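You operate a simulated robot arm through the tools that you are given. There is no shell and no other tool.

The job below is to be done with a simulated robot arm. You get a single attempt, and the scene is never put back.

TASK
Close up the chain housing: refit cover three, wipe its oil off, lock the black star knob.
Fine: use the orange rag and put it back; the knob keeps its setting; the carriage stays pinned. What is to be rubbed or washed off counts as gone when no trace of it is left.

The check looks at the end state, three seconds after you hand in, the way a careful person would. Anything else that was tipped, shoved, dropped, spilled or broken makes it a failure. Lids that push on must go on centred and level and be pressed home; caps that screw on are set level and turned clockwise until they are tight.

THE ROBOT
A 7-joint arm with a fingered hand, fixed in place. Base frame: the origin is on the floor under the middle of its stand, x ahead of it, y to its left, z up; the work surface is at about z = 52. Units: cm, rad, N and s.
It reaches about 108.9 cm from its shoulder. Its first joint turns from -2.601 to 2.601 rad. Payload 3.5 kg.
Tool frame: the origin (TCP) lies between the finger pads and is the grasp point; the fingertips stand 3 cm ahead of it; z points along the fingers, y is the line along which they close. The gripper opens to 10.4 cm; its body begins 3.5 cm behind the TCP. The gripper is a hand of 4 fingers: y runs from the thumb to the fingers, the wrist lies at [-1.5, -11, -18.6] in the tool frame, and closing takes about 1.5 s.
Orientation is told as [roll, pitch, yaw] about the base's x, y, z axes, in that order, counted from this pose: with the fingers straight down and the wrist toward the robot, the tool's x, y and z point along [0, 1, 0], [1, 0, 0] and [0, 0, -1] of the base frame.

THE INTERFACE
- The arm moves only by the tool move_arm. Its argument "targets" is a list of rows, each an object (a shift or turn left out is 0, a gripper value left out holds the last) with "turn": the turn, a rotation vector about the base's x, y, z in rad, a list of three; "travel": the shift along the base's x, y, z in cm, a list of three; "hand": the gripper command, from -1 (shut) to 1 (fully open), values between in proportion. In form: [{"turn": [wx, wy, wz], "travel": [dx, dy, dz], "hand": hand}, ...]. A call has 1 to 20 rows; each row is the pose to reach, as a shift and turn from the pose commanded when the call began. Each row takes 0.2 s and may step no farther than 5 cm and 0.15 rad from the row before; otherwise, or with a gripper value out of range, the whole call is refused. A pose out of reach is approached as far as the arm can. The call stops where the force on the tool passes 40 N (or 10 N more than at its start, if that is more) or the arm is blocked; 0.2 s more then pass. Each finger travels about 4.5 cm/s and halts on what it meets, pressing with about 32 N; the grip force reading is that of the motor and also rises with nothing between the fingers. The clock runs only during rows and for 0.2 s after the last one: add rows that repeat a pose to give the fingers time. The reply holds the time, the measured pose of the TCP, the force on the tool along the base axes, the opening and the grip force, in the units named above and with some noise, with the torque about the TCP (base axes, N m) and any sound that the robot's microphone picked up.
- Cameras (640 x 400 px; columns grow to the right, rows downward): "scene" is fixed at [22.71, -63.86, 118.59]; the picture's right is [0.37, -0.93, 0.00], its down [-0.70, -0.28, -0.66] and it looks along [0.61, 0.25, -0.75] (base axes); focal length 247 px, centre (320, 200). "wrist" rides on the gripper at [6.1, -9.2, -13] in the tool frame; the picture's right is [-0.81, 0.28, -0.52], its down [-0.53, -0.71, 0.46] and it looks along [-0.24, 0.64, 0.72] (tool axes); focal length 275 px, centre (320, 200).
- camera(camera): a new picture of that camera. It takes no simulated time.
- move_column(by): slides the trunk up (or, below 0, down) by that many cm; the arm rides with it, the base frame stays. It gives what a move gives, with no picture.
- preshape(shape): the hand has 4 fingers and takes this shape, open, in about a second: jaw (thumb against the fingers, like two jaws); tri (thumb and two fingers); tip (a fingertip pinch); poke (one finger out to press); point (the index stretched); flat (the hand flat); cup (the hand cupped); fist (a fist). The gripper value then closes the fingers along that shape, each until it touches; the sizes above hold for jaw. It gives what a move gives, with no picture.
- locate(camera, pixels): there is no depth. For up to 12 entries [column, row, z] of the newest picture of that camera ("zoom" is the newest enlarged one), the place [x, y] in the base frame at which the ray of that pixel passes the height z, good to about 0.2 cm, but the place of the scene camera against the robot may be out by one fixed shift of up to 2.5 cm in any direction. It takes no simulated time.
- inspect(camera, box): a new picture of the part [left, top, right, bottom] of that camera's present view, enlarged. It takes no simulated time.
- hand_in(): hands the job in; it is judged then, once.

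Open the gripper and draw the arm clear of the work before you hand the job in, unless the task says otherwise.

The tools are called after "Call:" by a JSON object that holds its "name" and its "arguments". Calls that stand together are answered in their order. move_arm: Moves the arm, as the interface text tells. Its arguments: {"type":"object","properties":{"targets":{"type":"array"}},"required":["targets"]} The other tools are called the same way: move_column (by) moves the trunk up or down; preshape (shape) gives the hand a shape; camera (camera) takes a picture; locate (camera, pixels) gives the place at which the rays of pixels pass given heights; inspect (camera, box) takes an enlarged picture of a part of a camera's view; hand_in () hands the job in.

At the start:

```text
time: 0.0
tcp_pos: [62.75, -18.03, 88.27]
tool_rot: [-0.001, 0.0, 0.001]
contact_force: [0.1, 0.3, 0.2]
wrist_torque: [-0.02, -0.02, -0.01]
width: 10.37
grip_force: 0.1
shape: jaw
trunk travel left (down, up): [-35.0, 36.0]
```

scene: 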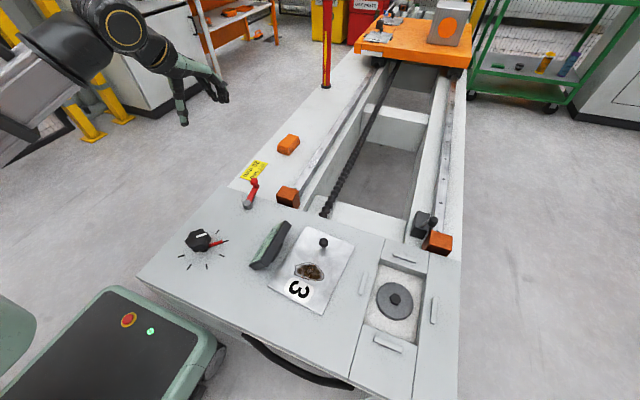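
wrist: 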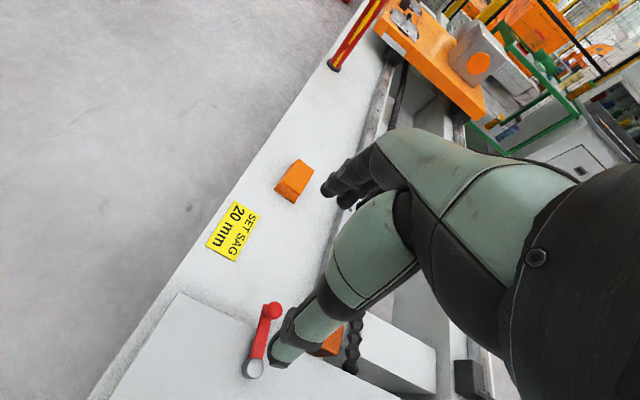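

The scene shows cover "3" around (310,270) with a brown oil patch, the black star knob near (200,240), and several orange objects. I take enlarged views to tell them apart.

Call:
{"name": "inspect", "arguments": {"camera": "scene", "box": [230, 200, 470, 350]}}

Call:
{"name": "inspect", "arguments": {"camera": "scene", "box": [140, 120, 340, 280]}}

Call:
{"name": "inspect", "arguments": {"camera": "scene", "box": [330, 0, 490, 100]}}

Call:
{"name": "inspect", "arguments": {"camera": "scene", "box": [340, 180, 480, 280]}}

```text
2.67 times, centred on (350, 275) of scene
```

zoom: 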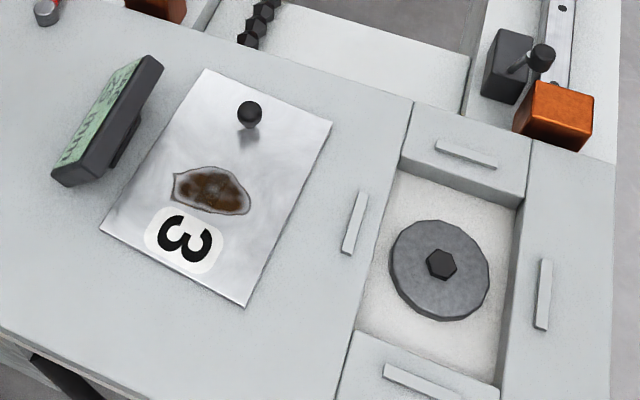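

```text
2.50 times, centred on (240, 200) of scene
```

zoom: 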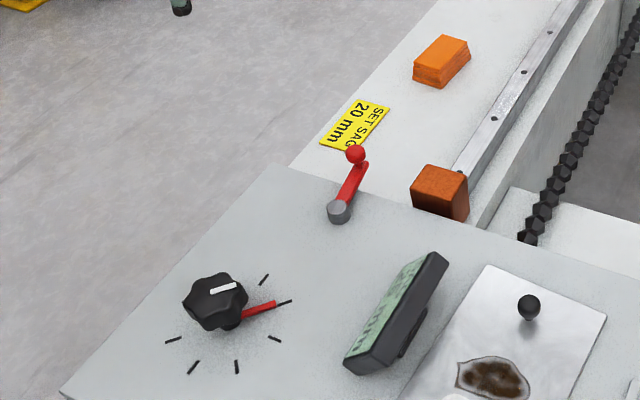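

```text
4.00 times, centred on (410, 50) of scene
```

zoom: 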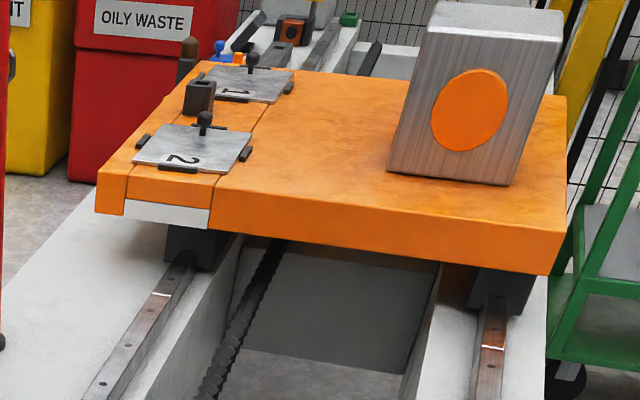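

```text
4.00 times, centred on (410, 230) of scene
```

zoom: 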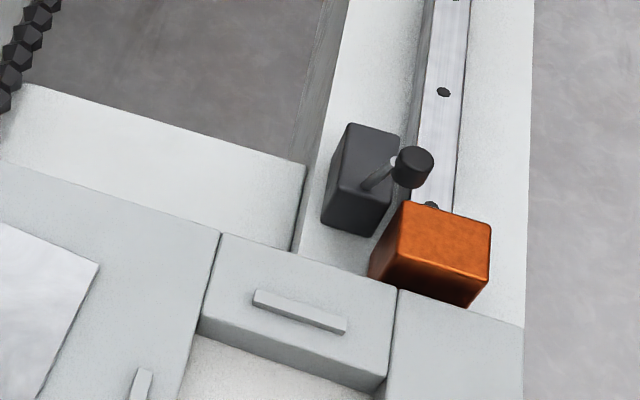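

The rag appears to be the layered orange block at (288,145); the other orange blocks at (287,197) and (438,242) look like end stops, and cover 3 belongs over the pit at (397,300). I locate the main features in the scene picture.

Call:
{"name": "camera", "arguments": {"camera": "scene"}}

Call:
{"name": "locate", "arguments": {"camera": "scene", "pixels": [[288, 145, 53], [199, 240, 54], [252, 190, 54], [323, 243, 54], [310, 271, 52], [397, 300, 52], [361, 283, 52], [388, 343, 52], [433, 310, 52], [405, 257, 52], [268, 245, 54], [430, 225, 55]]}}

Call:
{"name": "locate", "arguments": {"camera": "scene", "pixels": [[307, 226, 52], [354, 245, 52], [322, 315, 52], [268, 286, 52], [380, 264, 52], [425, 277, 52], [417, 345, 52], [363, 322, 52]]}}

```text
taken
```

scene: 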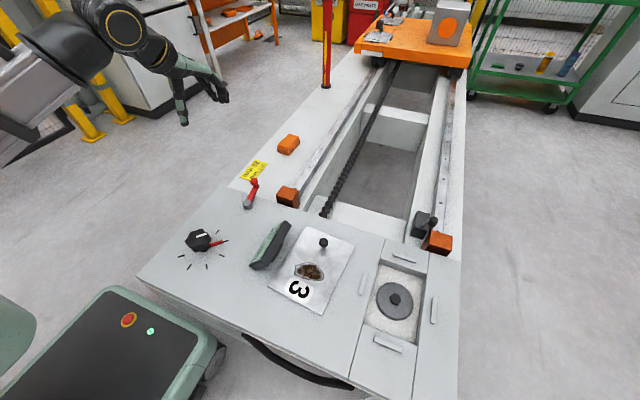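

```text
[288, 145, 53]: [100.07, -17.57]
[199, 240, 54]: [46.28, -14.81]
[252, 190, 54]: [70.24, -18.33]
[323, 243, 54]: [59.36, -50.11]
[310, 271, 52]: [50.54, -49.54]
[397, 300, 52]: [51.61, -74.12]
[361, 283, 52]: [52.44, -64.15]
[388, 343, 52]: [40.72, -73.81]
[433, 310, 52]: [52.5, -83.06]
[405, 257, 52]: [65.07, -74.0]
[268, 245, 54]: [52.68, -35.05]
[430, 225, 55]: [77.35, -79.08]
```

```text
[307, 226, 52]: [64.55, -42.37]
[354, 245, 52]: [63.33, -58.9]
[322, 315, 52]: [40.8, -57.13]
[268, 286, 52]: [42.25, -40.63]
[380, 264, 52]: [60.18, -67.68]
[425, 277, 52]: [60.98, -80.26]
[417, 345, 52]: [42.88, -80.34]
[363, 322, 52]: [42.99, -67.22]
```

The pit lies around (52,-74) and the plate around (52.7,-49.8) in scene coordinates. I pitch the wrist so the wrist camera looks down and survey the panel from above.

Call:
{"name": "move_arm", "arguments": {"targets": [{"travel": [-3, -3, 0], "turn": [0, 0.15, 0], "hand": 1}, {"travel": [-6, -6, 0], "turn": [0, 0.3, 0]}, {"travel": [-9, -9, 0], "turn": [0, 0.45, 0]}, {"travel": [-12, -12, 0], "turn": [0, 0.6, 0]}, {"travel": [-12, -12, 0], "turn": [0, 0.6, 0]}]}}

Call:
{"name": "camera", "arguments": {"camera": "wrist"}}

Call:
{"name": "camera", "arguments": {"camera": "scene"}}

```text
time: 1.2
tcp_pos: [50.87, -30.09, 88.39]
tool_rot: [-0.001, 0.601, -0.001]
contact_force: [0.2, 0.0, 0.3]
wrist_torque: [0.0, 0.01, 0.03]
width: 10.36
grip_force: 0.0
shape: jaw
trunk travel left (down, up): [-35.0, 36.0]
```

```text
taken
```

wrist: 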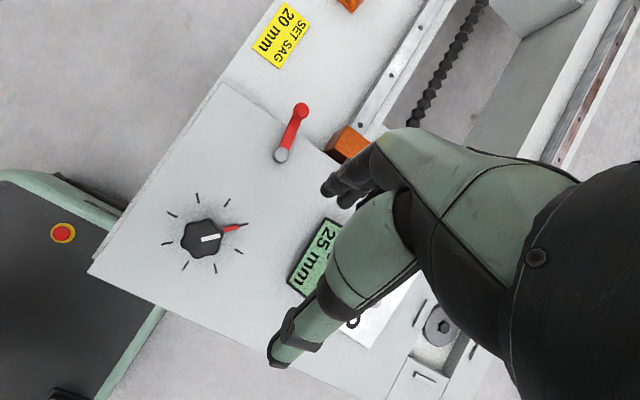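

```text
taken
```

scene: 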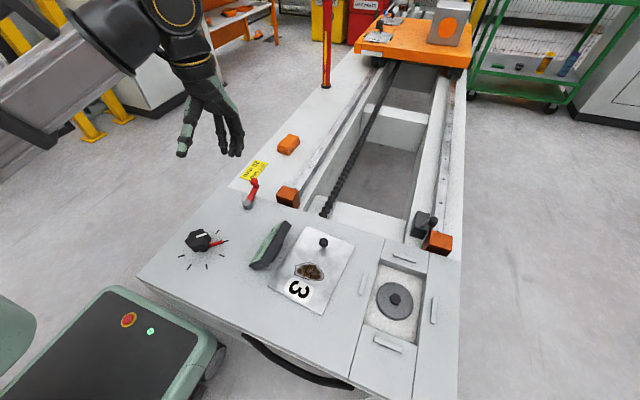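

The wrist view shows the knob at (205,238) with a red mark near (232,228) and the red lever from (281,155) to (301,110). I zoom into both and locate them.

Call:
{"name": "inspect", "arguments": {"camera": "wrist", "box": [150, 180, 270, 280]}}

Call:
{"name": "inspect", "arguments": {"camera": "wrist", "box": [240, 80, 360, 180]}}

Call:
{"name": "camera", "arguments": {"camera": "wrist"}}

Call:
{"name": "locate", "arguments": {"camera": "wrist", "pixels": [[205, 238, 54], [281, 155, 54], [301, 110, 54], [201, 198, 52], [170, 215, 52], [163, 242, 52], [185, 267, 52], [212, 269, 52], [238, 253, 52], [241, 225, 52], [200, 240, 52]]}}

```text
4.00 times, centred on (210, 230) of wrist
```

zoom: 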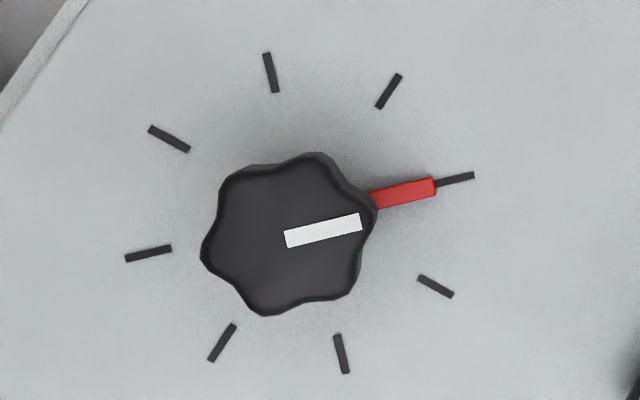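

```text
4.00 times, centred on (300, 130) of wrist
```

zoom: 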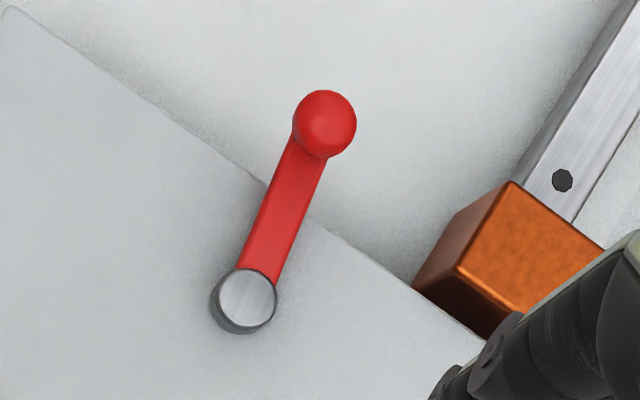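

```text
taken
```

wrist: 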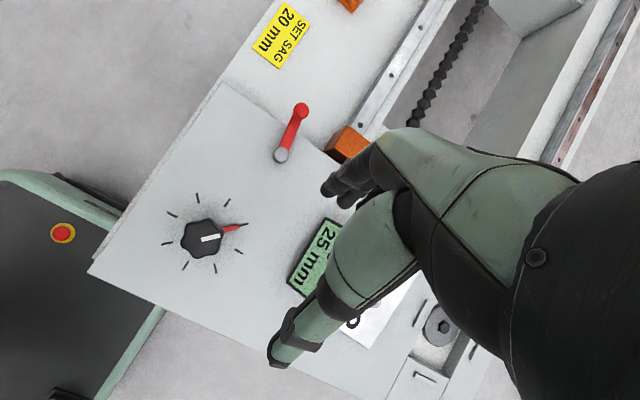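

```text
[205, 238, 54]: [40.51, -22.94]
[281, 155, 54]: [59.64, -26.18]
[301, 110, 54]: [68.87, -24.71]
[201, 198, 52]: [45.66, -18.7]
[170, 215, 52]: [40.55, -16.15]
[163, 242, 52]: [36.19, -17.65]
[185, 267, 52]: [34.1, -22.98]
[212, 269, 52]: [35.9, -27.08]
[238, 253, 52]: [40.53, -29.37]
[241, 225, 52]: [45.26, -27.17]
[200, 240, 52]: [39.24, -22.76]
```

The wrist and scene cameras disagree by more than their allowed shift at z = 54, so the panel is probably higher than 52. I compare several common points at different heights to work out the panel's real height.

Call:
{"name": "locate", "arguments": {"camera": "wrist", "pixels": [[206, 233.6, 52], [206, 233.6, 62], [281, 35, 52], [281, 35, 62], [281, 155, 52], [281, 155, 62], [89, 270, 52], [89, 270, 62], [290, 285, 52], [290, 285, 62], [220, 83, 52], [220, 83, 62]]}}

Call:
{"name": "locate", "arguments": {"camera": "scene", "pixels": [[203, 243, 52], [203, 243, 62], [254, 170, 52], [254, 170, 62], [248, 204, 52], [248, 204, 62], [138, 278, 52], [138, 278, 62], [251, 265, 52], [251, 265, 62], [229, 188, 52], [229, 188, 62]]}}

```text
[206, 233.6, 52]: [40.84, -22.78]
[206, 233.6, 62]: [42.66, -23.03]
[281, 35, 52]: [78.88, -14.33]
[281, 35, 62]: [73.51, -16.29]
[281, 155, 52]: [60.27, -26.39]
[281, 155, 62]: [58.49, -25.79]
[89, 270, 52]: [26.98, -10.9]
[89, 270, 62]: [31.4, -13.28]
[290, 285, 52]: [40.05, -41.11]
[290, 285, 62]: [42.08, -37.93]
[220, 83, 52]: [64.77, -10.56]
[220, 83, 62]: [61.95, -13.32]
```

```text
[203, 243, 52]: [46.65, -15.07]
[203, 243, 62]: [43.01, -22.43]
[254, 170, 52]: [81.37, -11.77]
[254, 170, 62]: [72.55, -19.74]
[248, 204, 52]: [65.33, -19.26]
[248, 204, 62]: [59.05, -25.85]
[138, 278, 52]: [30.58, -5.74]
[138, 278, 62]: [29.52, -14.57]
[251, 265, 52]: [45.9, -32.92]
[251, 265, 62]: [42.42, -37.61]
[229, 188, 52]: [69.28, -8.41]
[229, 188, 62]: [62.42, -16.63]
```

The panel seems to lie at about z = 60–62, not 52. I move the arm 22 cm toward -y to see the plate and triangulate heights with the wrist camera.

Call:
{"name": "move_arm", "arguments": {"targets": [{"travel": [0, -5, 0]}, {"travel": [0, -10, 0]}, {"travel": [0, -15, 0]}, {"travel": [0, -20, 0]}, {"travel": [0, -22, 0]}, {"travel": [0, -22, 0]}]}}

Call:
{"name": "camera", "arguments": {"camera": "wrist"}}

```text
time: 2.6
tcp_pos: [50.67, -52.09, 88.14]
tool_rot: [0.001, 0.601, 0.0]
contact_force: [-0.6, 0.4, 0.0]
wrist_torque: [0.0, 0.0, -0.03]
width: 10.39
grip_force: 0.1
shape: jaw
trunk travel left (down, up): [-35.0, 36.0]
```

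```text
taken
```

wrist: 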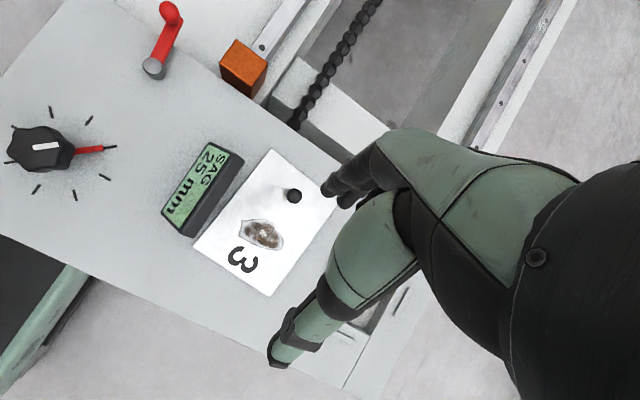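

I zoom in on this view to get precise pixel positions of the knob ring, lever and gauge.

Call:
{"name": "inspect", "arguments": {"camera": "wrist", "box": [0, 90, 160, 210]}}

Call:
{"name": "inspect", "arguments": {"camera": "wrist", "box": [140, 120, 360, 320]}}

```text
3.33 times, centred on (80, 150) of wrist
```

zoom: 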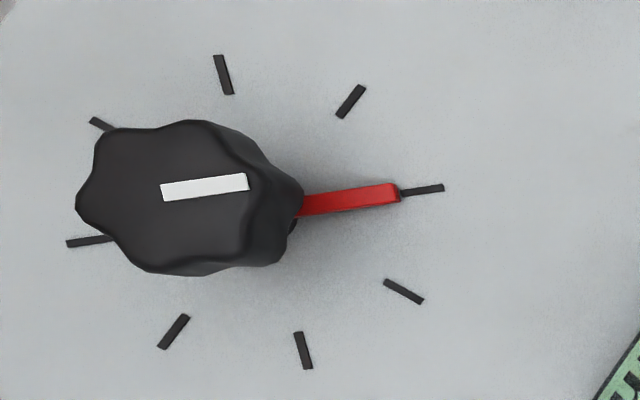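

```text
2.00 times, centred on (250, 220) of wrist
```

zoom: 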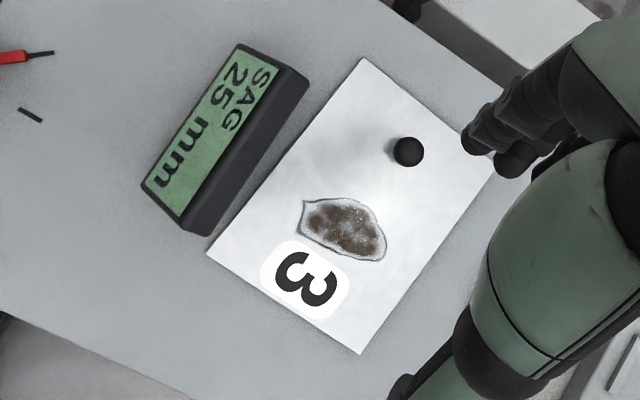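

I locate the knob ring centre (61.4,153.9) and other points in this second wrist view at two heights to triangulate.

Call:
{"name": "locate", "arguments": {"camera": "wrist", "pixels": [[61.4, 153.9, 52], [61.4, 153.9, 62], [155, 67, 52], [155, 67, 62], [205, 140, 62], [163, 212, 62], [186, 236, 60], [268, 149, 60], [193, 246, 60], [270, 296, 60], [342, 195, 60], [294, 195, 64]]}}

```text
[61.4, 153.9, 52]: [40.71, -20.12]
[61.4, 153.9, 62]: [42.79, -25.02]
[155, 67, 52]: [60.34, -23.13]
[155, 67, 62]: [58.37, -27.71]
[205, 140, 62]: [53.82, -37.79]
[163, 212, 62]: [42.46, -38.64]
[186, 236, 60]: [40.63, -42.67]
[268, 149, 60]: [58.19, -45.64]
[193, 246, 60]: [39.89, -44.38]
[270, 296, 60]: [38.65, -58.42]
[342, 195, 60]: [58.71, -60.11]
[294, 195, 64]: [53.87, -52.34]
```

Triangulation puts the panel at about z ≈ 58. I move another 24 cm toward -y to see the pit and triangulate the plate as well.

Call:
{"name": "move_arm", "arguments": {"targets": [{"travel": [0, -5, 0]}, {"travel": [0, -10, 0]}, {"travel": [0, -15, 0]}, {"travel": [0, -20, 0]}, {"travel": [0, -24, 0]}, {"travel": [0, -24, 0]}]}}

Call:
{"name": "camera", "arguments": {"camera": "wrist"}}

Call:
{"name": "inspect", "arguments": {"camera": "wrist", "box": [0, 60, 240, 210]}}

Call:
{"name": "inspect", "arguments": {"camera": "wrist", "box": [160, 60, 400, 260]}}

```text
time: 4.0
tcp_pos: [47.55, -70.66, 86.5]
tool_rot: [-0.002, 0.599, 0.0]
contact_force: [-0.3, 0.8, -0.4]
wrist_torque: [-0.02, 0.0, 0.0]
width: 10.37
grip_force: 0.0
shape: jaw
out of reach, approached as far as the arm can: row 4, 5, 6
trunk travel left (down, up): [-35.0, 36.0]
```

```text
taken
```

wrist: 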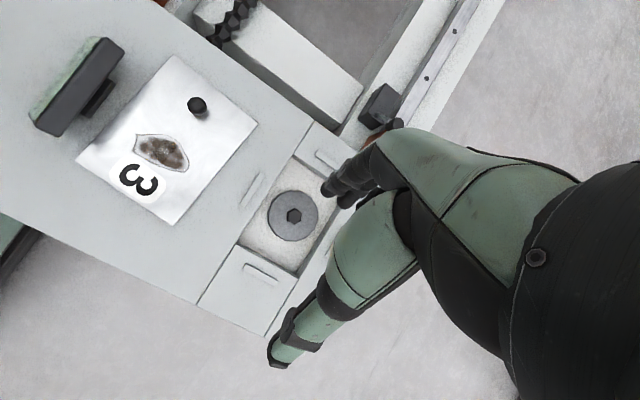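

```text
2.67 times, centred on (120, 135) of wrist
```

zoom: 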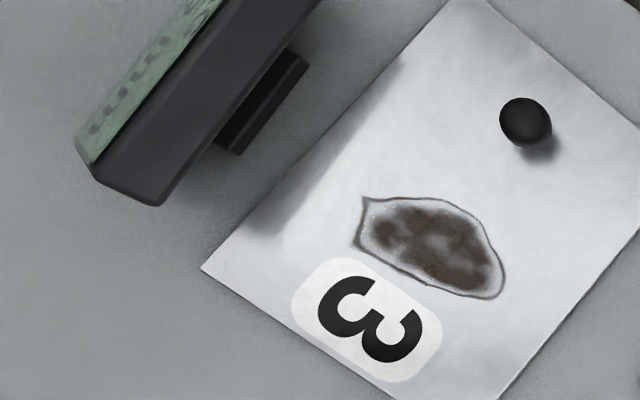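

```text
2.00 times, centred on (280, 160) of wrist
```

zoom: 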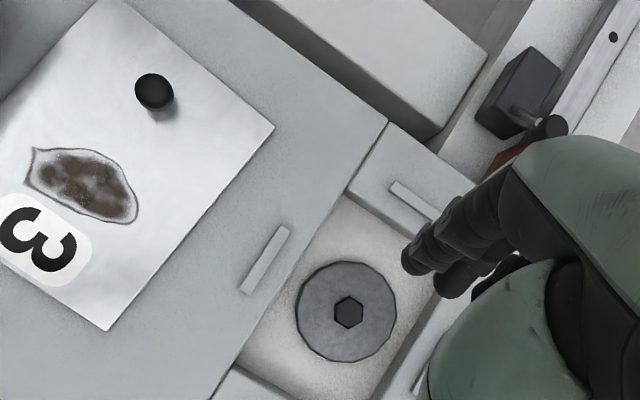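

The arm is at its reach limit in this tilted pose, so I will lower the trunk later. I locate the plate corners, knob, and bars in this third wrist view at several heights.

Call:
{"name": "locate", "arguments": {"camera": "wrist", "pixels": [[172, 56, 52], [172, 56, 62], [76.3, 160.7, 52], [76.3, 160.7, 62], [174, 225.5, 52], [174, 225.5, 62], [197, 106, 52], [197, 106, 62], [257, 124, 58], [252.5, 189.5, 58], [326.5, 161, 58], [261, 274, 58]]}}

```text
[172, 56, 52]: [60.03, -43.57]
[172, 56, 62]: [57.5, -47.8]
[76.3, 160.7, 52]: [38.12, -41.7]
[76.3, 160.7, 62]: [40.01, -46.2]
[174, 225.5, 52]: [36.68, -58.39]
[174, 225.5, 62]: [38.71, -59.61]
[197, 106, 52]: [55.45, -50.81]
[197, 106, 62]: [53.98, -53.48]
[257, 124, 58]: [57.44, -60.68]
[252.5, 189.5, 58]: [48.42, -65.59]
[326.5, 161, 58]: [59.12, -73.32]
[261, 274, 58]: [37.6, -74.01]
```

The bars around the pit and the plate give: plate centre ≈ (48.3,-52.5), pit centre ≈ (48.4,-74.2), surface z ≈ 57.6. I move back toward the knob for a closer look at its locking device.

Call:
{"name": "move_arm", "arguments": {"targets": [{"travel": [0, 5, 0]}, {"travel": [0, 10, 0]}, {"travel": [0, 15, 0]}, {"travel": [0, 20, 0]}, {"travel": [0, 24, 0]}]}}

```text
time: 5.2
tcp_pos: [47.52, -46.47, 86.7]
tool_rot: [-0.001, 0.599, 0.0]
contact_force: [-0.5, 0.2, -1.3]
wrist_torque: [0.03, 0.02, 0.02]
width: 10.37
grip_force: 0.0
shape: jaw
trunk travel left (down, up): [-35.0, 36.0]
```

The commanded pose follows the clamped pose, so now I move toward (36,-24,72) with pitch 0.3 for a close oblique view of the knob.

Call:
{"name": "move_arm", "arguments": {"targets": [{"travel": [-1.65, 3.2, -2.1], "turn": [0, -0.05, 0]}, {"travel": [-3.3, 6.4, -4.2], "turn": [0, -0.1, 0]}, {"travel": [-4.95, 9.6, -6.3], "turn": [0, -0.15, 0]}, {"travel": [-6.6, 12.8, -8.4], "turn": [0, -0.2, 0]}, {"travel": [-8.25, 16, -10.5], "turn": [0, -0.25, 0]}, {"travel": [-9.9, 19.2, -12.6], "turn": [0, -0.3, 0]}, {"travel": [-11.5, 22.5, -14.7], "turn": [0, -0.3, 0]}, {"travel": [-11.5, 22.5, -14.7], "turn": [0, -0.3, 0]}]}}

Call:
{"name": "camera", "arguments": {"camera": "wrist"}}

Call:
{"name": "camera", "arguments": {"camera": "scene"}}

```text
time: 7.0
tcp_pos: [38.34, -26.79, 73.01]
tool_rot: [0.004, 0.301, 0.0]
contact_force: [-0.7, -0.8, 0.4]
wrist_torque: [0.01, 0.02, -0.04]
width: 10.39
grip_force: 0.1
shape: jaw
out of reach, approached as far as the arm can: row 7, 8
trunk travel left (down, up): [-35.0, 36.0]
```

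```text
taken
```

wrist: 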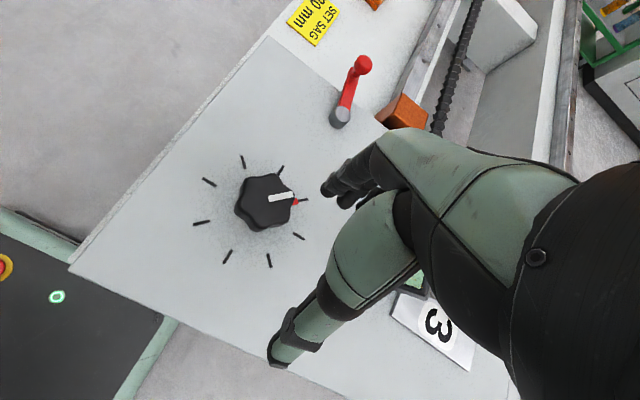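

```text
taken
```

scene: 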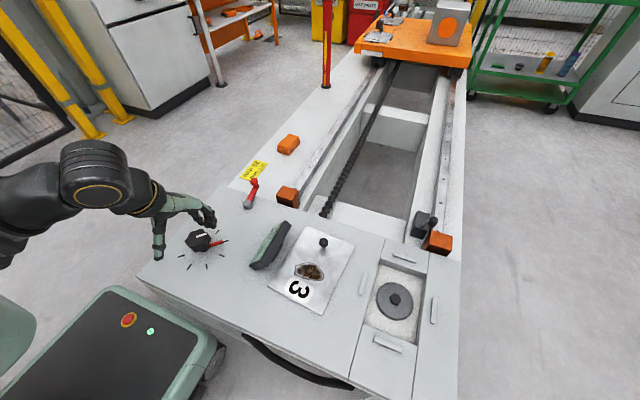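

I zoom into the knob around (265,200) and the lever around (350,95) in this closer view.

Call:
{"name": "inspect", "arguments": {"camera": "wrist", "box": [180, 140, 340, 280]}}

Call:
{"name": "inspect", "arguments": {"camera": "wrist", "box": [300, 40, 400, 140]}}

Call:
{"name": "inspect", "arguments": {"camera": "scene", "box": [150, 200, 290, 290]}}

```text
2.86 times, centred on (260, 210) of wrist
```

zoom: 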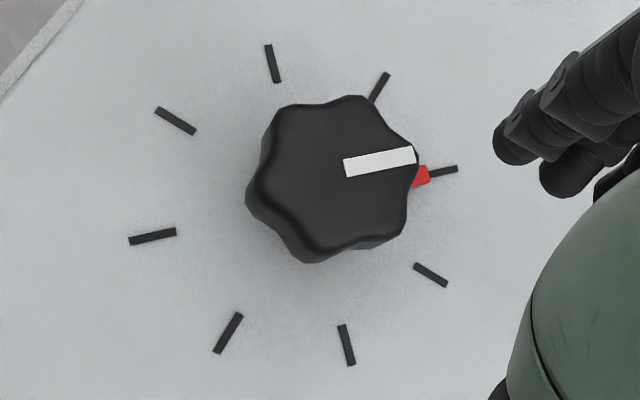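

```text
4.00 times, centred on (350, 90) of wrist
```

zoom: 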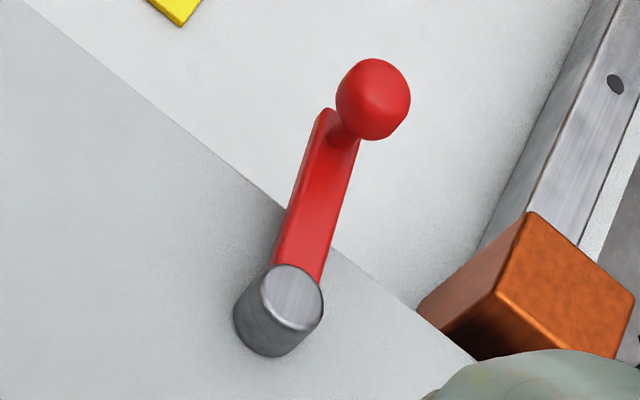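

```text
4.44 times, centred on (220, 245) of scene
```

zoom: 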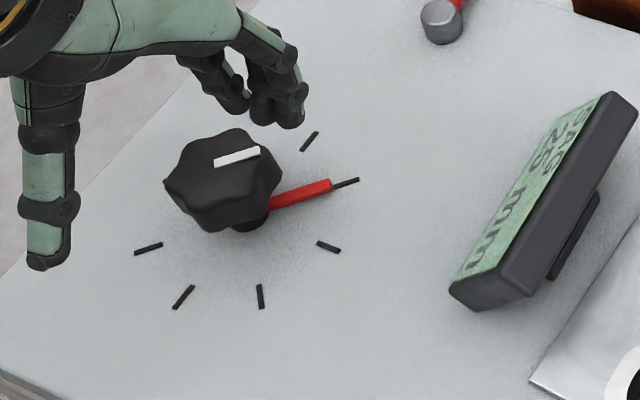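

The star knob sits on a short shaft with a red pointer at its base; the red ball lever at (59,-26) looks like a separate clamp lever. I'll do the cover first: rise, level the wrist, and head toward the plate.

Call:
{"name": "move_arm", "arguments": {"targets": [{"travel": [0.5, 0, 4], "turn": [0, -0.05, 0]}, {"travel": [2, -3, 7], "turn": [0, -0.1, 0]}, {"travel": [4, -6, 10], "turn": [0, -0.15, 0]}, {"travel": [6, -9, 13], "turn": [0, -0.2, 0]}, {"travel": [8, -12, 16], "turn": [0, -0.25, 0]}, {"travel": [10, -15, 18], "turn": [0, -0.3, 0]}, {"travel": [12, -18, 20], "turn": [0, -0.3, 0]}, {"travel": [12, -18, 20], "turn": [0, -0.3, 0]}]}}

Call:
{"name": "move_arm", "arguments": {"targets": [{"turn": [0, 0, -0.12]}, {"turn": [0, 0, -0.24]}, {"turn": [0, 0, -0.36]}, {"turn": [0, 0, -0.48]}, {"turn": [0, 0, -0.5]}]}}

Call:
{"name": "move_column", "arguments": {"by": -15}}

Call:
{"name": "camera", "arguments": {"camera": "scene"}}

Call:
{"name": "camera", "arguments": {"camera": "wrist"}}

```text
time: 8.8
tcp_pos: [50.37, -44.51, 92.83]
tool_rot: [-0.001, 0.0, 0.0]
contact_force: [-0.5, -0.1, 0.3]
wrist_torque: [0.01, 0.05, -0.02]
width: 10.38
grip_force: 0.0
shape: jaw
trunk travel left (down, up): [-35.0, 36.0]
```

```text
time: 10.0
tcp_pos: [50.24, -44.63, 92.85]
tool_rot: [0.001, 0.002, -0.501]
contact_force: [-0.7, 1.0, -0.4]
wrist_torque: [0.02, 0.01, 0.02]
width: 10.35
grip_force: 0.1
shape: jaw
trunk travel left (down, up): [-35.0, 36.0]
```

```text
time: 11.8
tcp_pos: [50.19, -44.54, 77.85]
tool_rot: [0.0, 0.0, -0.502]
contact_force: [0.3, -0.4, -0.3]
wrist_torque: [-0.05, 0.01, 0.01]
width: 10.4
grip_force: 0.1
shape: jaw
trunk travel left (down, up): [-20.0, 51.0]
```

```text
taken
```

scene: 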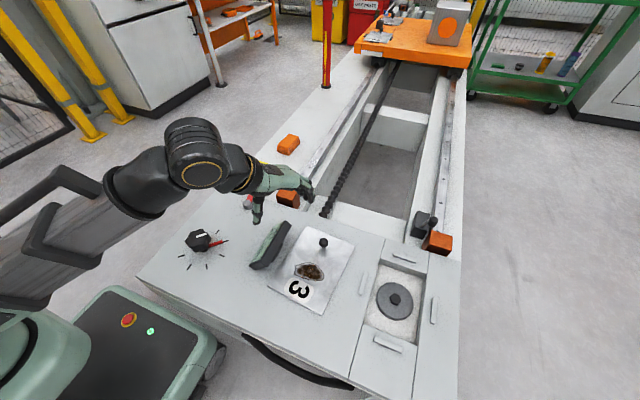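

```text
taken
```

wrist: 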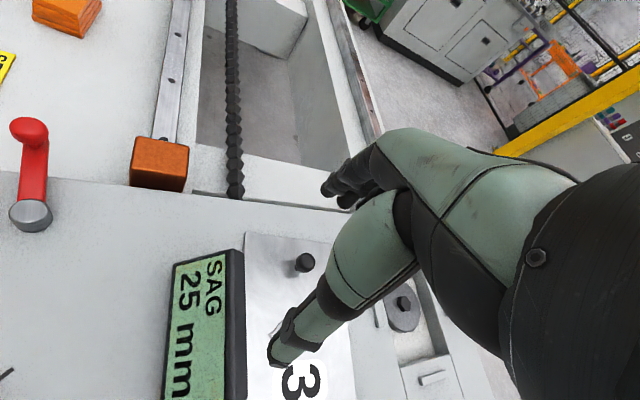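

Knob of the plate now at (305,262) in the wrist view. I test reach over the fitting position by moving along -y at this height.

Call:
{"name": "move_arm", "arguments": {"targets": [{"travel": [0.7, -5, 1]}, {"travel": [1.4, -9.9, 2]}, {"travel": [2.1, -14.8, 3]}, {"travel": [2.8, -19.7, 3]}, {"travel": [3.5, -24.6, 3]}, {"travel": [4.2, -29, 3]}, {"travel": [4.3, -30.5, 3]}]}}

Call:
{"name": "camera", "arguments": {"camera": "wrist"}}

Call:
{"name": "camera", "arguments": {"camera": "scene"}}

```text
refused: row 1 steps farther than a row can; nothing moved
```

```text
taken
```

wrist: 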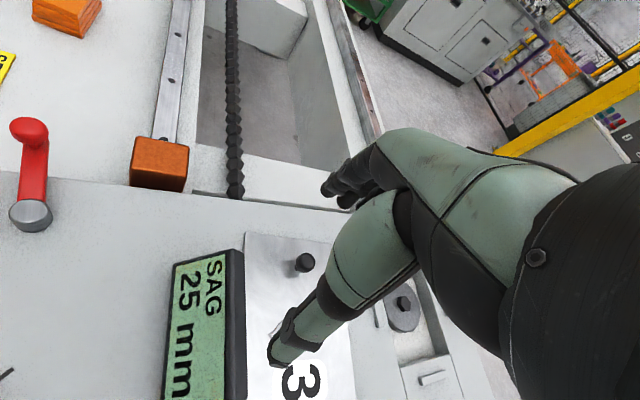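

```text
taken
```

scene: 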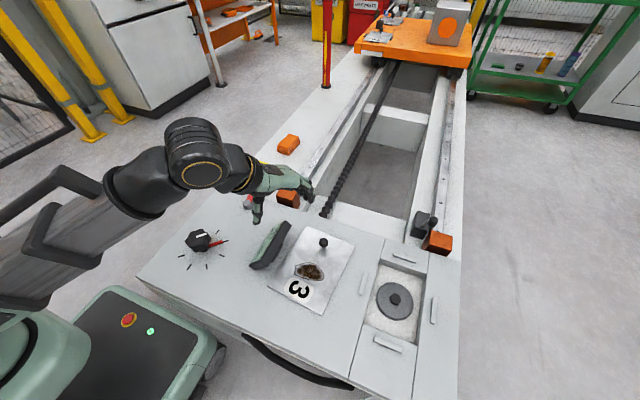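

The first row was slightly too long; I use 4.5 cm steps instead.

Call:
{"name": "move_arm", "arguments": {"targets": [{"travel": [0.6, -4.4, 0.5]}, {"travel": [1.2, -8.8, 1]}, {"travel": [1.8, -13.2, 1.5]}, {"travel": [2.4, -17.6, 2]}, {"travel": [3.0, -22, 2.5]}, {"travel": [3.6, -26.4, 3]}, {"travel": [4.3, -30.5, 3]}, {"travel": [4.3, -30.5, 3]}]}}

Call:
{"name": "camera", "arguments": {"camera": "wrist"}}

Call:
{"name": "camera", "arguments": {"camera": "scene"}}

```text
time: 13.6
tcp_pos: [54.52, -75.29, 80.51]
tool_rot: [-0.003, 0.0, -0.501]
contact_force: [-0.4, 1.2, 0.3]
wrist_torque: [0.03, 0.02, 0.03]
width: 10.38
grip_force: 0.0
shape: jaw
trunk travel left (down, up): [-20.0, 51.0]
```

```text
taken
```

wrist: 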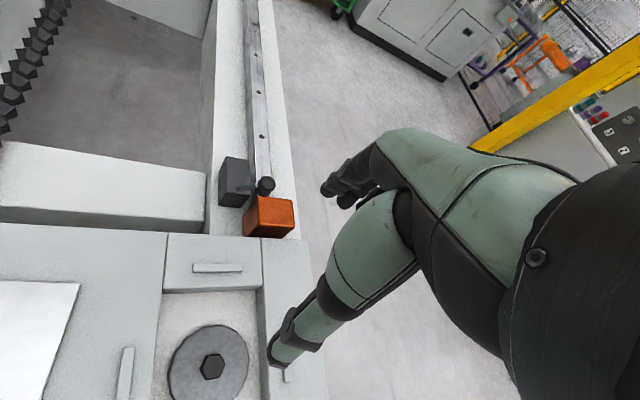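

```text
taken
```

scene: 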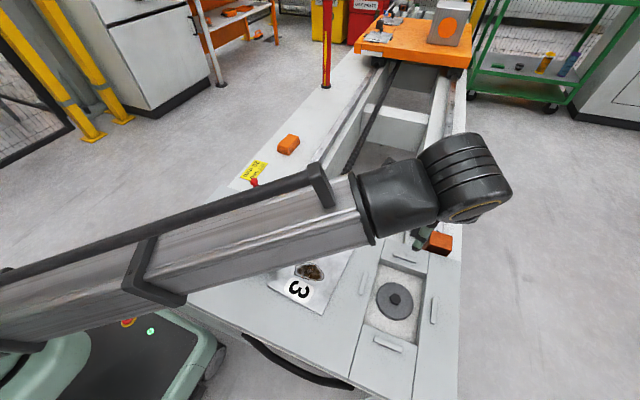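

The reach works here. I shift the hand toward (42,-79) to get all four bars of the pit in the wrist view.

Call:
{"name": "move_arm", "arguments": {"targets": [{"travel": [-4, -1.3, 0]}, {"travel": [-8, -2.6, 0]}, {"travel": [-12, -4, 0]}, {"travel": [-12, -4, 0]}]}}

Call:
{"name": "camera", "arguments": {"camera": "wrist"}}

Call:
{"name": "inspect", "arguments": {"camera": "wrist", "box": [60, 170, 300, 370]}}

```text
time: 14.6
tcp_pos: [42.42, -79.25, 80.72]
tool_rot: [0.0, 0.002, -0.5]
contact_force: [0.0, -0.4, 0.5]
wrist_torque: [-0.01, 0.01, -0.05]
width: 10.36
grip_force: 0.1
shape: jaw
trunk travel left (down, up): [-20.0, 51.0]
```

```text
taken
```

wrist: 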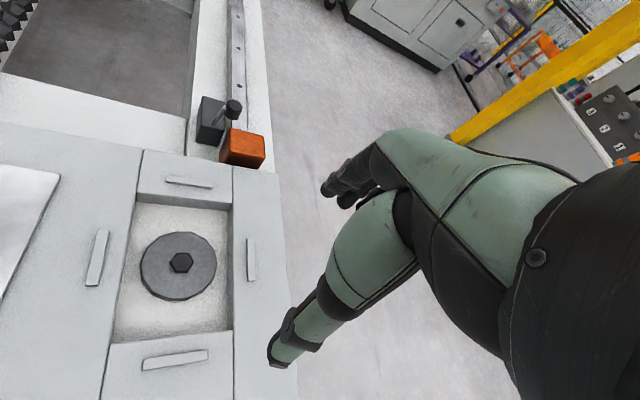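

```text
2.00 times, centred on (180, 270) of wrist
```

zoom: 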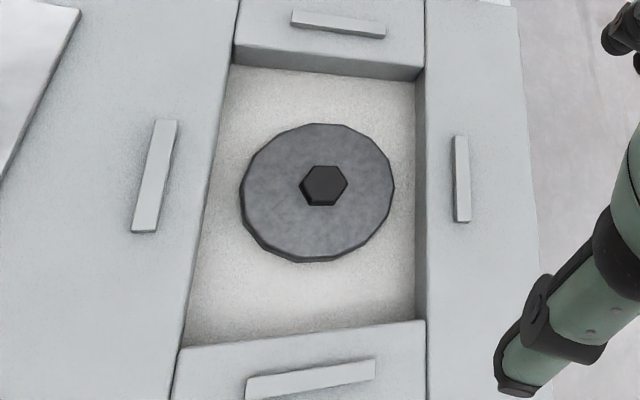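

All four bars are visible: left bar inner edge around zoom (165,177), right (455,178), top (338,30), bottom (311,369). I locate these and the pit edges.

Call:
{"name": "locate", "arguments": {"camera": "zoom", "pixels": [[177, 121, 58], [154, 232, 58], [455, 136, 58], [455, 221, 58], [292, 22, 58], [384, 37, 58], [248, 379, 58], [375, 360, 58], [228, 66, 57.6], [424, 78, 57.6], [424, 321, 57.6], [181, 347, 57.6]]}}

Call:
{"name": "locate", "arguments": {"camera": "zoom", "pixels": [[77, 8, 57.6], [177, 121, 62], [455, 136, 62], [323, 186, 55], [323, 186, 50]]}}

```text
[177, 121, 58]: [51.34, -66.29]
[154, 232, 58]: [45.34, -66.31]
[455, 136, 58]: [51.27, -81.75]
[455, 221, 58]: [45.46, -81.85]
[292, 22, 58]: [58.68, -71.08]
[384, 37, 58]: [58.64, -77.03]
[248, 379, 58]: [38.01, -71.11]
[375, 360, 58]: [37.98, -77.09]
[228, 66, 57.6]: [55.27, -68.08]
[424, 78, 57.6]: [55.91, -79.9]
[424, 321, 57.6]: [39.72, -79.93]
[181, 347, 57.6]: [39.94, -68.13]
```

```text
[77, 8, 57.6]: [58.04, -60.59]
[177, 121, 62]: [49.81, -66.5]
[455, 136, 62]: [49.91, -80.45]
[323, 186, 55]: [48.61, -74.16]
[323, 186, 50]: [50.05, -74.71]
```

The space between the bars is about x 38.0–58.7, y -66.3 to -81.8 (centre (48.3,-74.05)). I move to the same relative view over the plate to measure it accurately.

Call:
{"name": "move_arm", "arguments": {"targets": [{"travel": [0, 4.9, 0]}, {"travel": [0, 9.8, 0]}, {"travel": [0, 14.7, 0]}, {"travel": [0, 19.6, 0]}, {"travel": [0, 21.5, 0]}, {"travel": [0, 21.5, 0]}]}}

Call:
{"name": "camera", "arguments": {"camera": "wrist"}}

Call:
{"name": "inspect", "arguments": {"camera": "wrist", "box": [40, 150, 300, 370]}}

```text
time: 15.9
tcp_pos: [42.51, -57.66, 80.84]
tool_rot: [0.0, -0.001, -0.501]
contact_force: [-0.6, 0.3, -1.1]
wrist_torque: [0.02, 0.0, 0.0]
width: 10.4
grip_force: 0.0
shape: jaw
trunk travel left (down, up): [-20.0, 51.0]
```

```text
taken
```

wrist: 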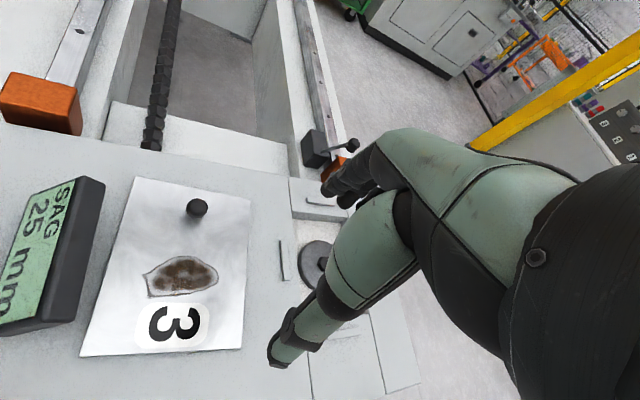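

```text
1.82 times, centred on (170, 260) of wrist
```

zoom: 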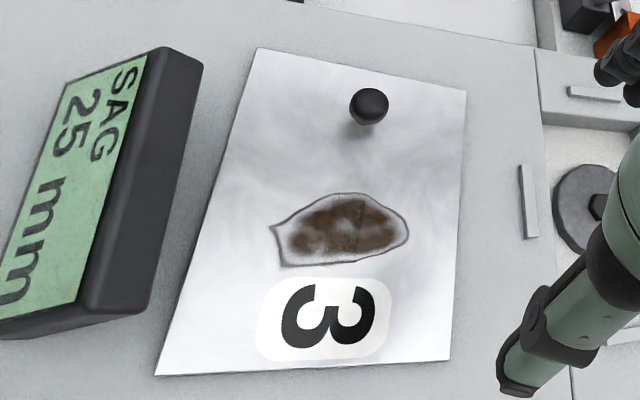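

Plate corners in this zoom: (258,48), (467,92), (447,360), (155,375); ball centre (369,106). I locate them.

Call:
{"name": "locate", "arguments": {"camera": "zoom", "pixels": [[258, 48, 57.8], [467, 92, 57.8], [447, 360, 57.8], [155, 375, 57.8], [369, 106, 58], [369, 106, 60], [369, 106, 62], [520, 165, 58], [538, 237, 58], [203, 64, 62], [143, 310, 62], [88, 310, 62]]}}

```text
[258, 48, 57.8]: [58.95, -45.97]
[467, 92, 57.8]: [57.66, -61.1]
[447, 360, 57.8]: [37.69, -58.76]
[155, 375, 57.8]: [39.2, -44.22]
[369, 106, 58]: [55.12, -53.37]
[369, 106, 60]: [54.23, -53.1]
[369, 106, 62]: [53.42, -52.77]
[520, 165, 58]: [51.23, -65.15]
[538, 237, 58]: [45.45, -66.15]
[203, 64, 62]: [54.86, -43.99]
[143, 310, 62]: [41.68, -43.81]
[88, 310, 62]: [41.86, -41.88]
```

Plate is about 20×15 cm, rotated ≈ -0.096 rad, centre (48.4,-52.5), with the ball at (54.24,-53.05,60.0). I move to hover above the ball with yaw -0.3.

Call:
{"name": "move_arm", "arguments": {"targets": [{"travel": [3, 1.2, 0], "turn": [0, 0, 0.07]}, {"travel": [6, 2.4, -1], "turn": [0, 0, 0.14]}, {"travel": [9, 3.6, -3], "turn": [0, 0, 0.2]}, {"travel": [11.7, 4.6, -5], "turn": [0, 0, 0.2]}, {"travel": [11.7, 4.6, -8], "turn": [0, 0, 0.2]}, {"travel": [11.7, 4.6, -10], "turn": [0, 0, 0.2]}, {"travel": [11.7, 4.6, -10], "turn": [0, 0, 0.2]}]}}

Call:
{"name": "camera", "arguments": {"camera": "wrist"}}

Call:
{"name": "inspect", "arguments": {"camera": "scene", "box": [220, 180, 400, 320]}}

```text
time: 17.6
tcp_pos: [54.22, -52.97, 70.94]
tool_rot: [0.0, 0.001, -0.301]
contact_force: [0.6, -0.4, -1.0]
wrist_torque: [-0.02, 0.0, -0.01]
width: 10.39
grip_force: 0.1
shape: jaw
trunk travel left (down, up): [-20.0, 51.0]
```

```text
taken
```

wrist: 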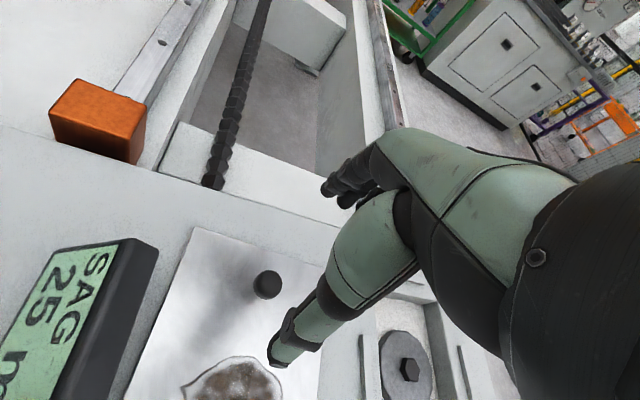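

```text
2.86 times, centred on (310, 250) of scene
```

zoom: 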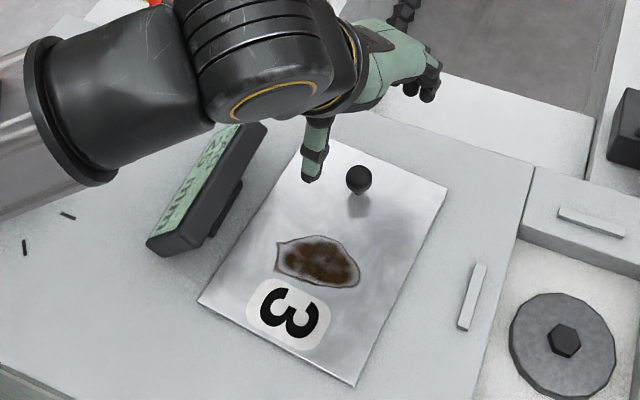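

The ball (266,285 in wrist view) lies between thumb and fingers as expected. I descend straight to TCP z ≈ 64.5 and recheck alignment.

Call:
{"name": "move_arm", "arguments": {"targets": [{"travel": [0, 0, -3]}, {"travel": [0, 0, -6]}, {"travel": [0, 0, -6.5]}, {"travel": [0, 0, -6.5]}]}}

Call:
{"name": "inspect", "arguments": {"camera": "wrist", "box": [200, 120, 440, 400]}}

Call:
{"name": "inspect", "arguments": {"camera": "scene", "box": [260, 180, 400, 290]}}

```text
time: 18.6
tcp_pos: [54.26, -52.98, 64.31]
tool_rot: [0.001, 0.001, -0.3]
contact_force: [-0.6, 0.7, 0.5]
wrist_torque: [0.01, -0.01, 0.02]
width: 10.4
grip_force: 0.0
shape: jaw
trunk travel left (down, up): [-20.0, 51.0]
```

```text
1.43 times, centred on (320, 260) of wrist
```

zoom: 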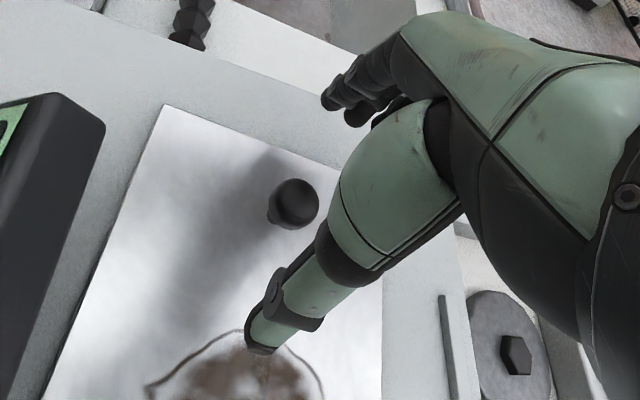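

```text
3.64 times, centred on (330, 235) of scene
```

zoom: 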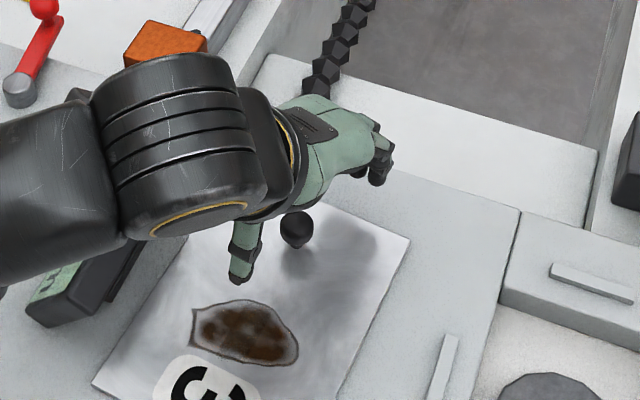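

The ball projects almost exactly on the tool axis (zoom (293,203) vs. expected (291,207)). I descend to TCP z ≈ 61.5 and close on it.

Call:
{"name": "move_arm", "arguments": {"targets": [{"travel": [0, 0, -1.4]}, {"travel": [0, 0, -2.8]}, {"travel": [0, 0, -2.8]}]}}

Call:
{"name": "inspect", "arguments": {"camera": "scene", "box": [260, 180, 400, 290]}}

```text
time: 19.4
tcp_pos: [54.36, -52.9, 61.61]
tool_rot: [-0.002, -0.001, -0.301]
contact_force: [-0.5, -0.4, 0.1]
wrist_torque: [-0.03, 0.02, -0.03]
width: 10.38
grip_force: 0.1
shape: jaw
trunk travel left (down, up): [-20.0, 51.0]
```

```text
3.64 times, centred on (330, 235) of scene
```

zoom: 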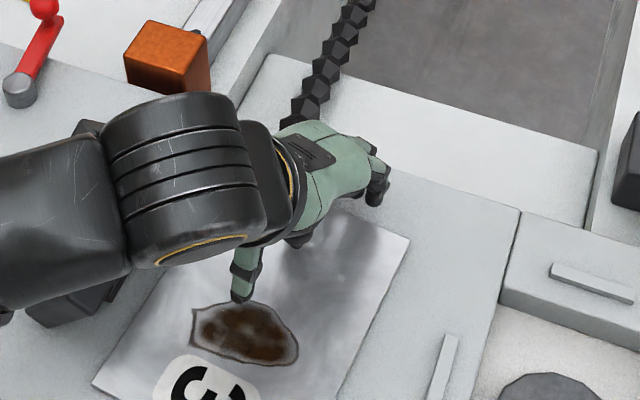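

No contact yet at z = 61.6. I close the hand on the ball with enough time for the fingers.

Call:
{"name": "move_arm", "arguments": {"targets": [{"hand": 0.2}, {"hand": -0.3}, {"hand": -0.6}, {"hand": -1}, {"hand": -1}, {"hand": -1}, {"hand": -1}, {"hand": -1}, {"hand": -1}, {"hand": -1}]}}

Call:
{"name": "inspect", "arguments": {"camera": "wrist", "box": [200, 120, 440, 400]}}

Call:
{"name": "inspect", "arguments": {"camera": "scene", "box": [260, 180, 400, 290]}}

```text
time: 21.6
tcp_pos: [54.33, -53.0, 61.65]
tool_rot: [0.002, 0.0, -0.301]
contact_force: [0.2, -0.1, -0.2]
wrist_torque: [-0.02, -0.04, 0.03]
width: 1.65
grip_force: 31.3
shape: jaw
trunk travel left (down, up): [-20.0, 51.0]
```

```text
1.43 times, centred on (320, 260) of wrist
```

zoom: 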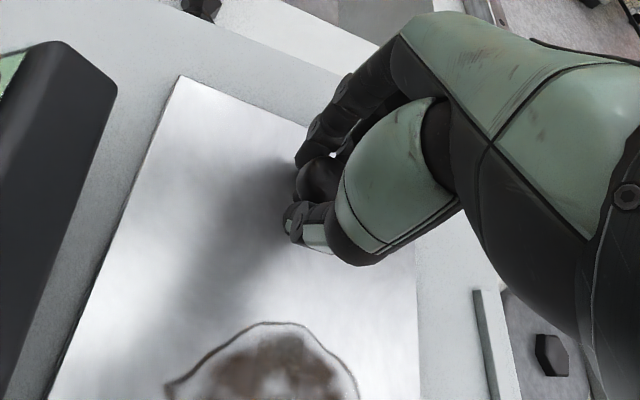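

```text
3.64 times, centred on (330, 235) of scene
```

zoom: 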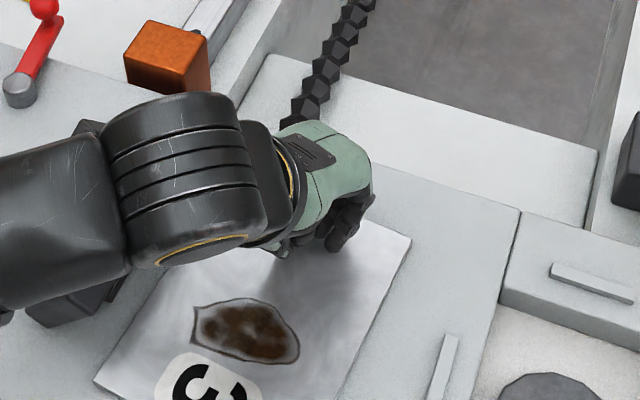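

The fingers have closed at width 1.65 with 31 N on the ball. I lift 1.5 cm slowly and look at how the plate hangs.

Call:
{"name": "move_arm", "arguments": {"targets": [{"travel": [0, 0, 0.5]}, {"travel": [0, 0, 1.0]}, {"travel": [0, 0, 1.5]}, {"travel": [0, 0, 1.5]}]}}

Call:
{"name": "camera", "arguments": {"camera": "wrist"}}

Call:
{"name": "inspect", "arguments": {"camera": "scene", "box": [240, 180, 420, 320]}}

```text
time: 22.6
tcp_pos: [54.34, -52.91, 63.22]
tool_rot: [-0.001, 0.0, -0.302]
contact_force: [-0.6, -0.3, -2.2]
wrist_torque: [-0.01, -0.14, 0.0]
width: 1.64
grip_force: 31.6
shape: jaw
trunk travel left (down, up): [-20.0, 51.0]
```

```text
taken
```

wrist: 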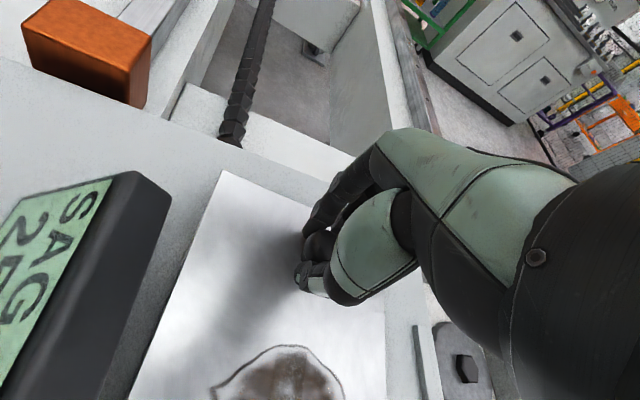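

```text
2.86 times, centred on (330, 250) of scene
```

zoom: 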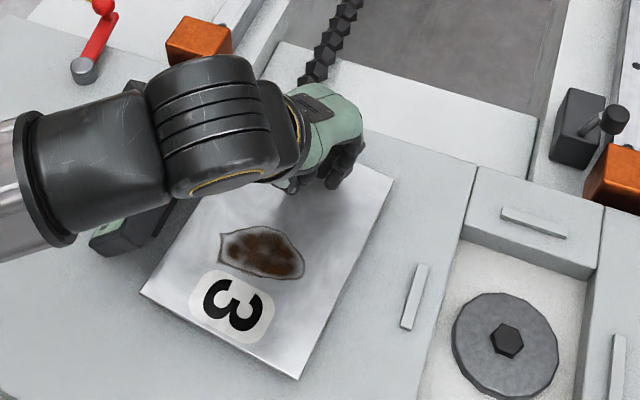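

Only about 2.2 N with -0.14 N·m, which matches the full weight of a light plate held level. I lift further to about 4 cm clearance.

Call:
{"name": "move_arm", "arguments": {"targets": [{"travel": [0, 0, 1]}, {"travel": [0, 0, 2]}, {"travel": [0, 0, 3]}, {"travel": [0, 0, 3]}]}}

Call:
{"name": "inspect", "arguments": {"camera": "scene", "box": [240, 180, 420, 320]}}

Call:
{"name": "camera", "arguments": {"camera": "wrist"}}

```text
time: 23.6
tcp_pos: [54.18, -53.0, 66.0]
tool_rot: [-0.001, -0.001, -0.299]
contact_force: [-0.2, 0.7, -3.2]
wrist_torque: [0.0, -0.14, 0.0]
width: 1.6
grip_force: 32.0
shape: jaw
trunk travel left (down, up): [-20.0, 51.0]
```

```text
2.86 times, centred on (330, 250) of scene
```

zoom: 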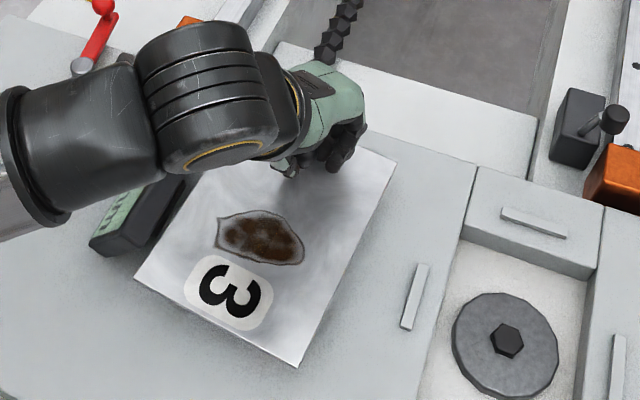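

```text
taken
```

wrist: 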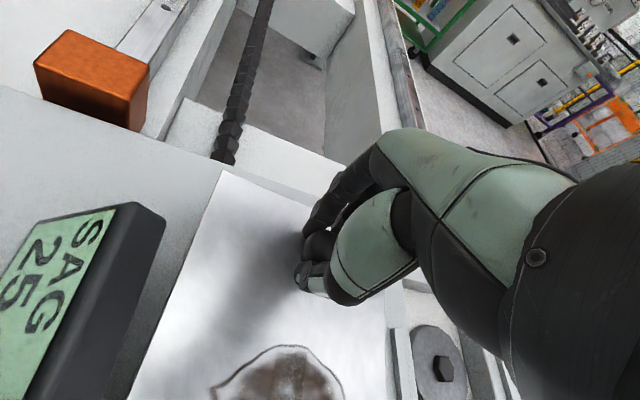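

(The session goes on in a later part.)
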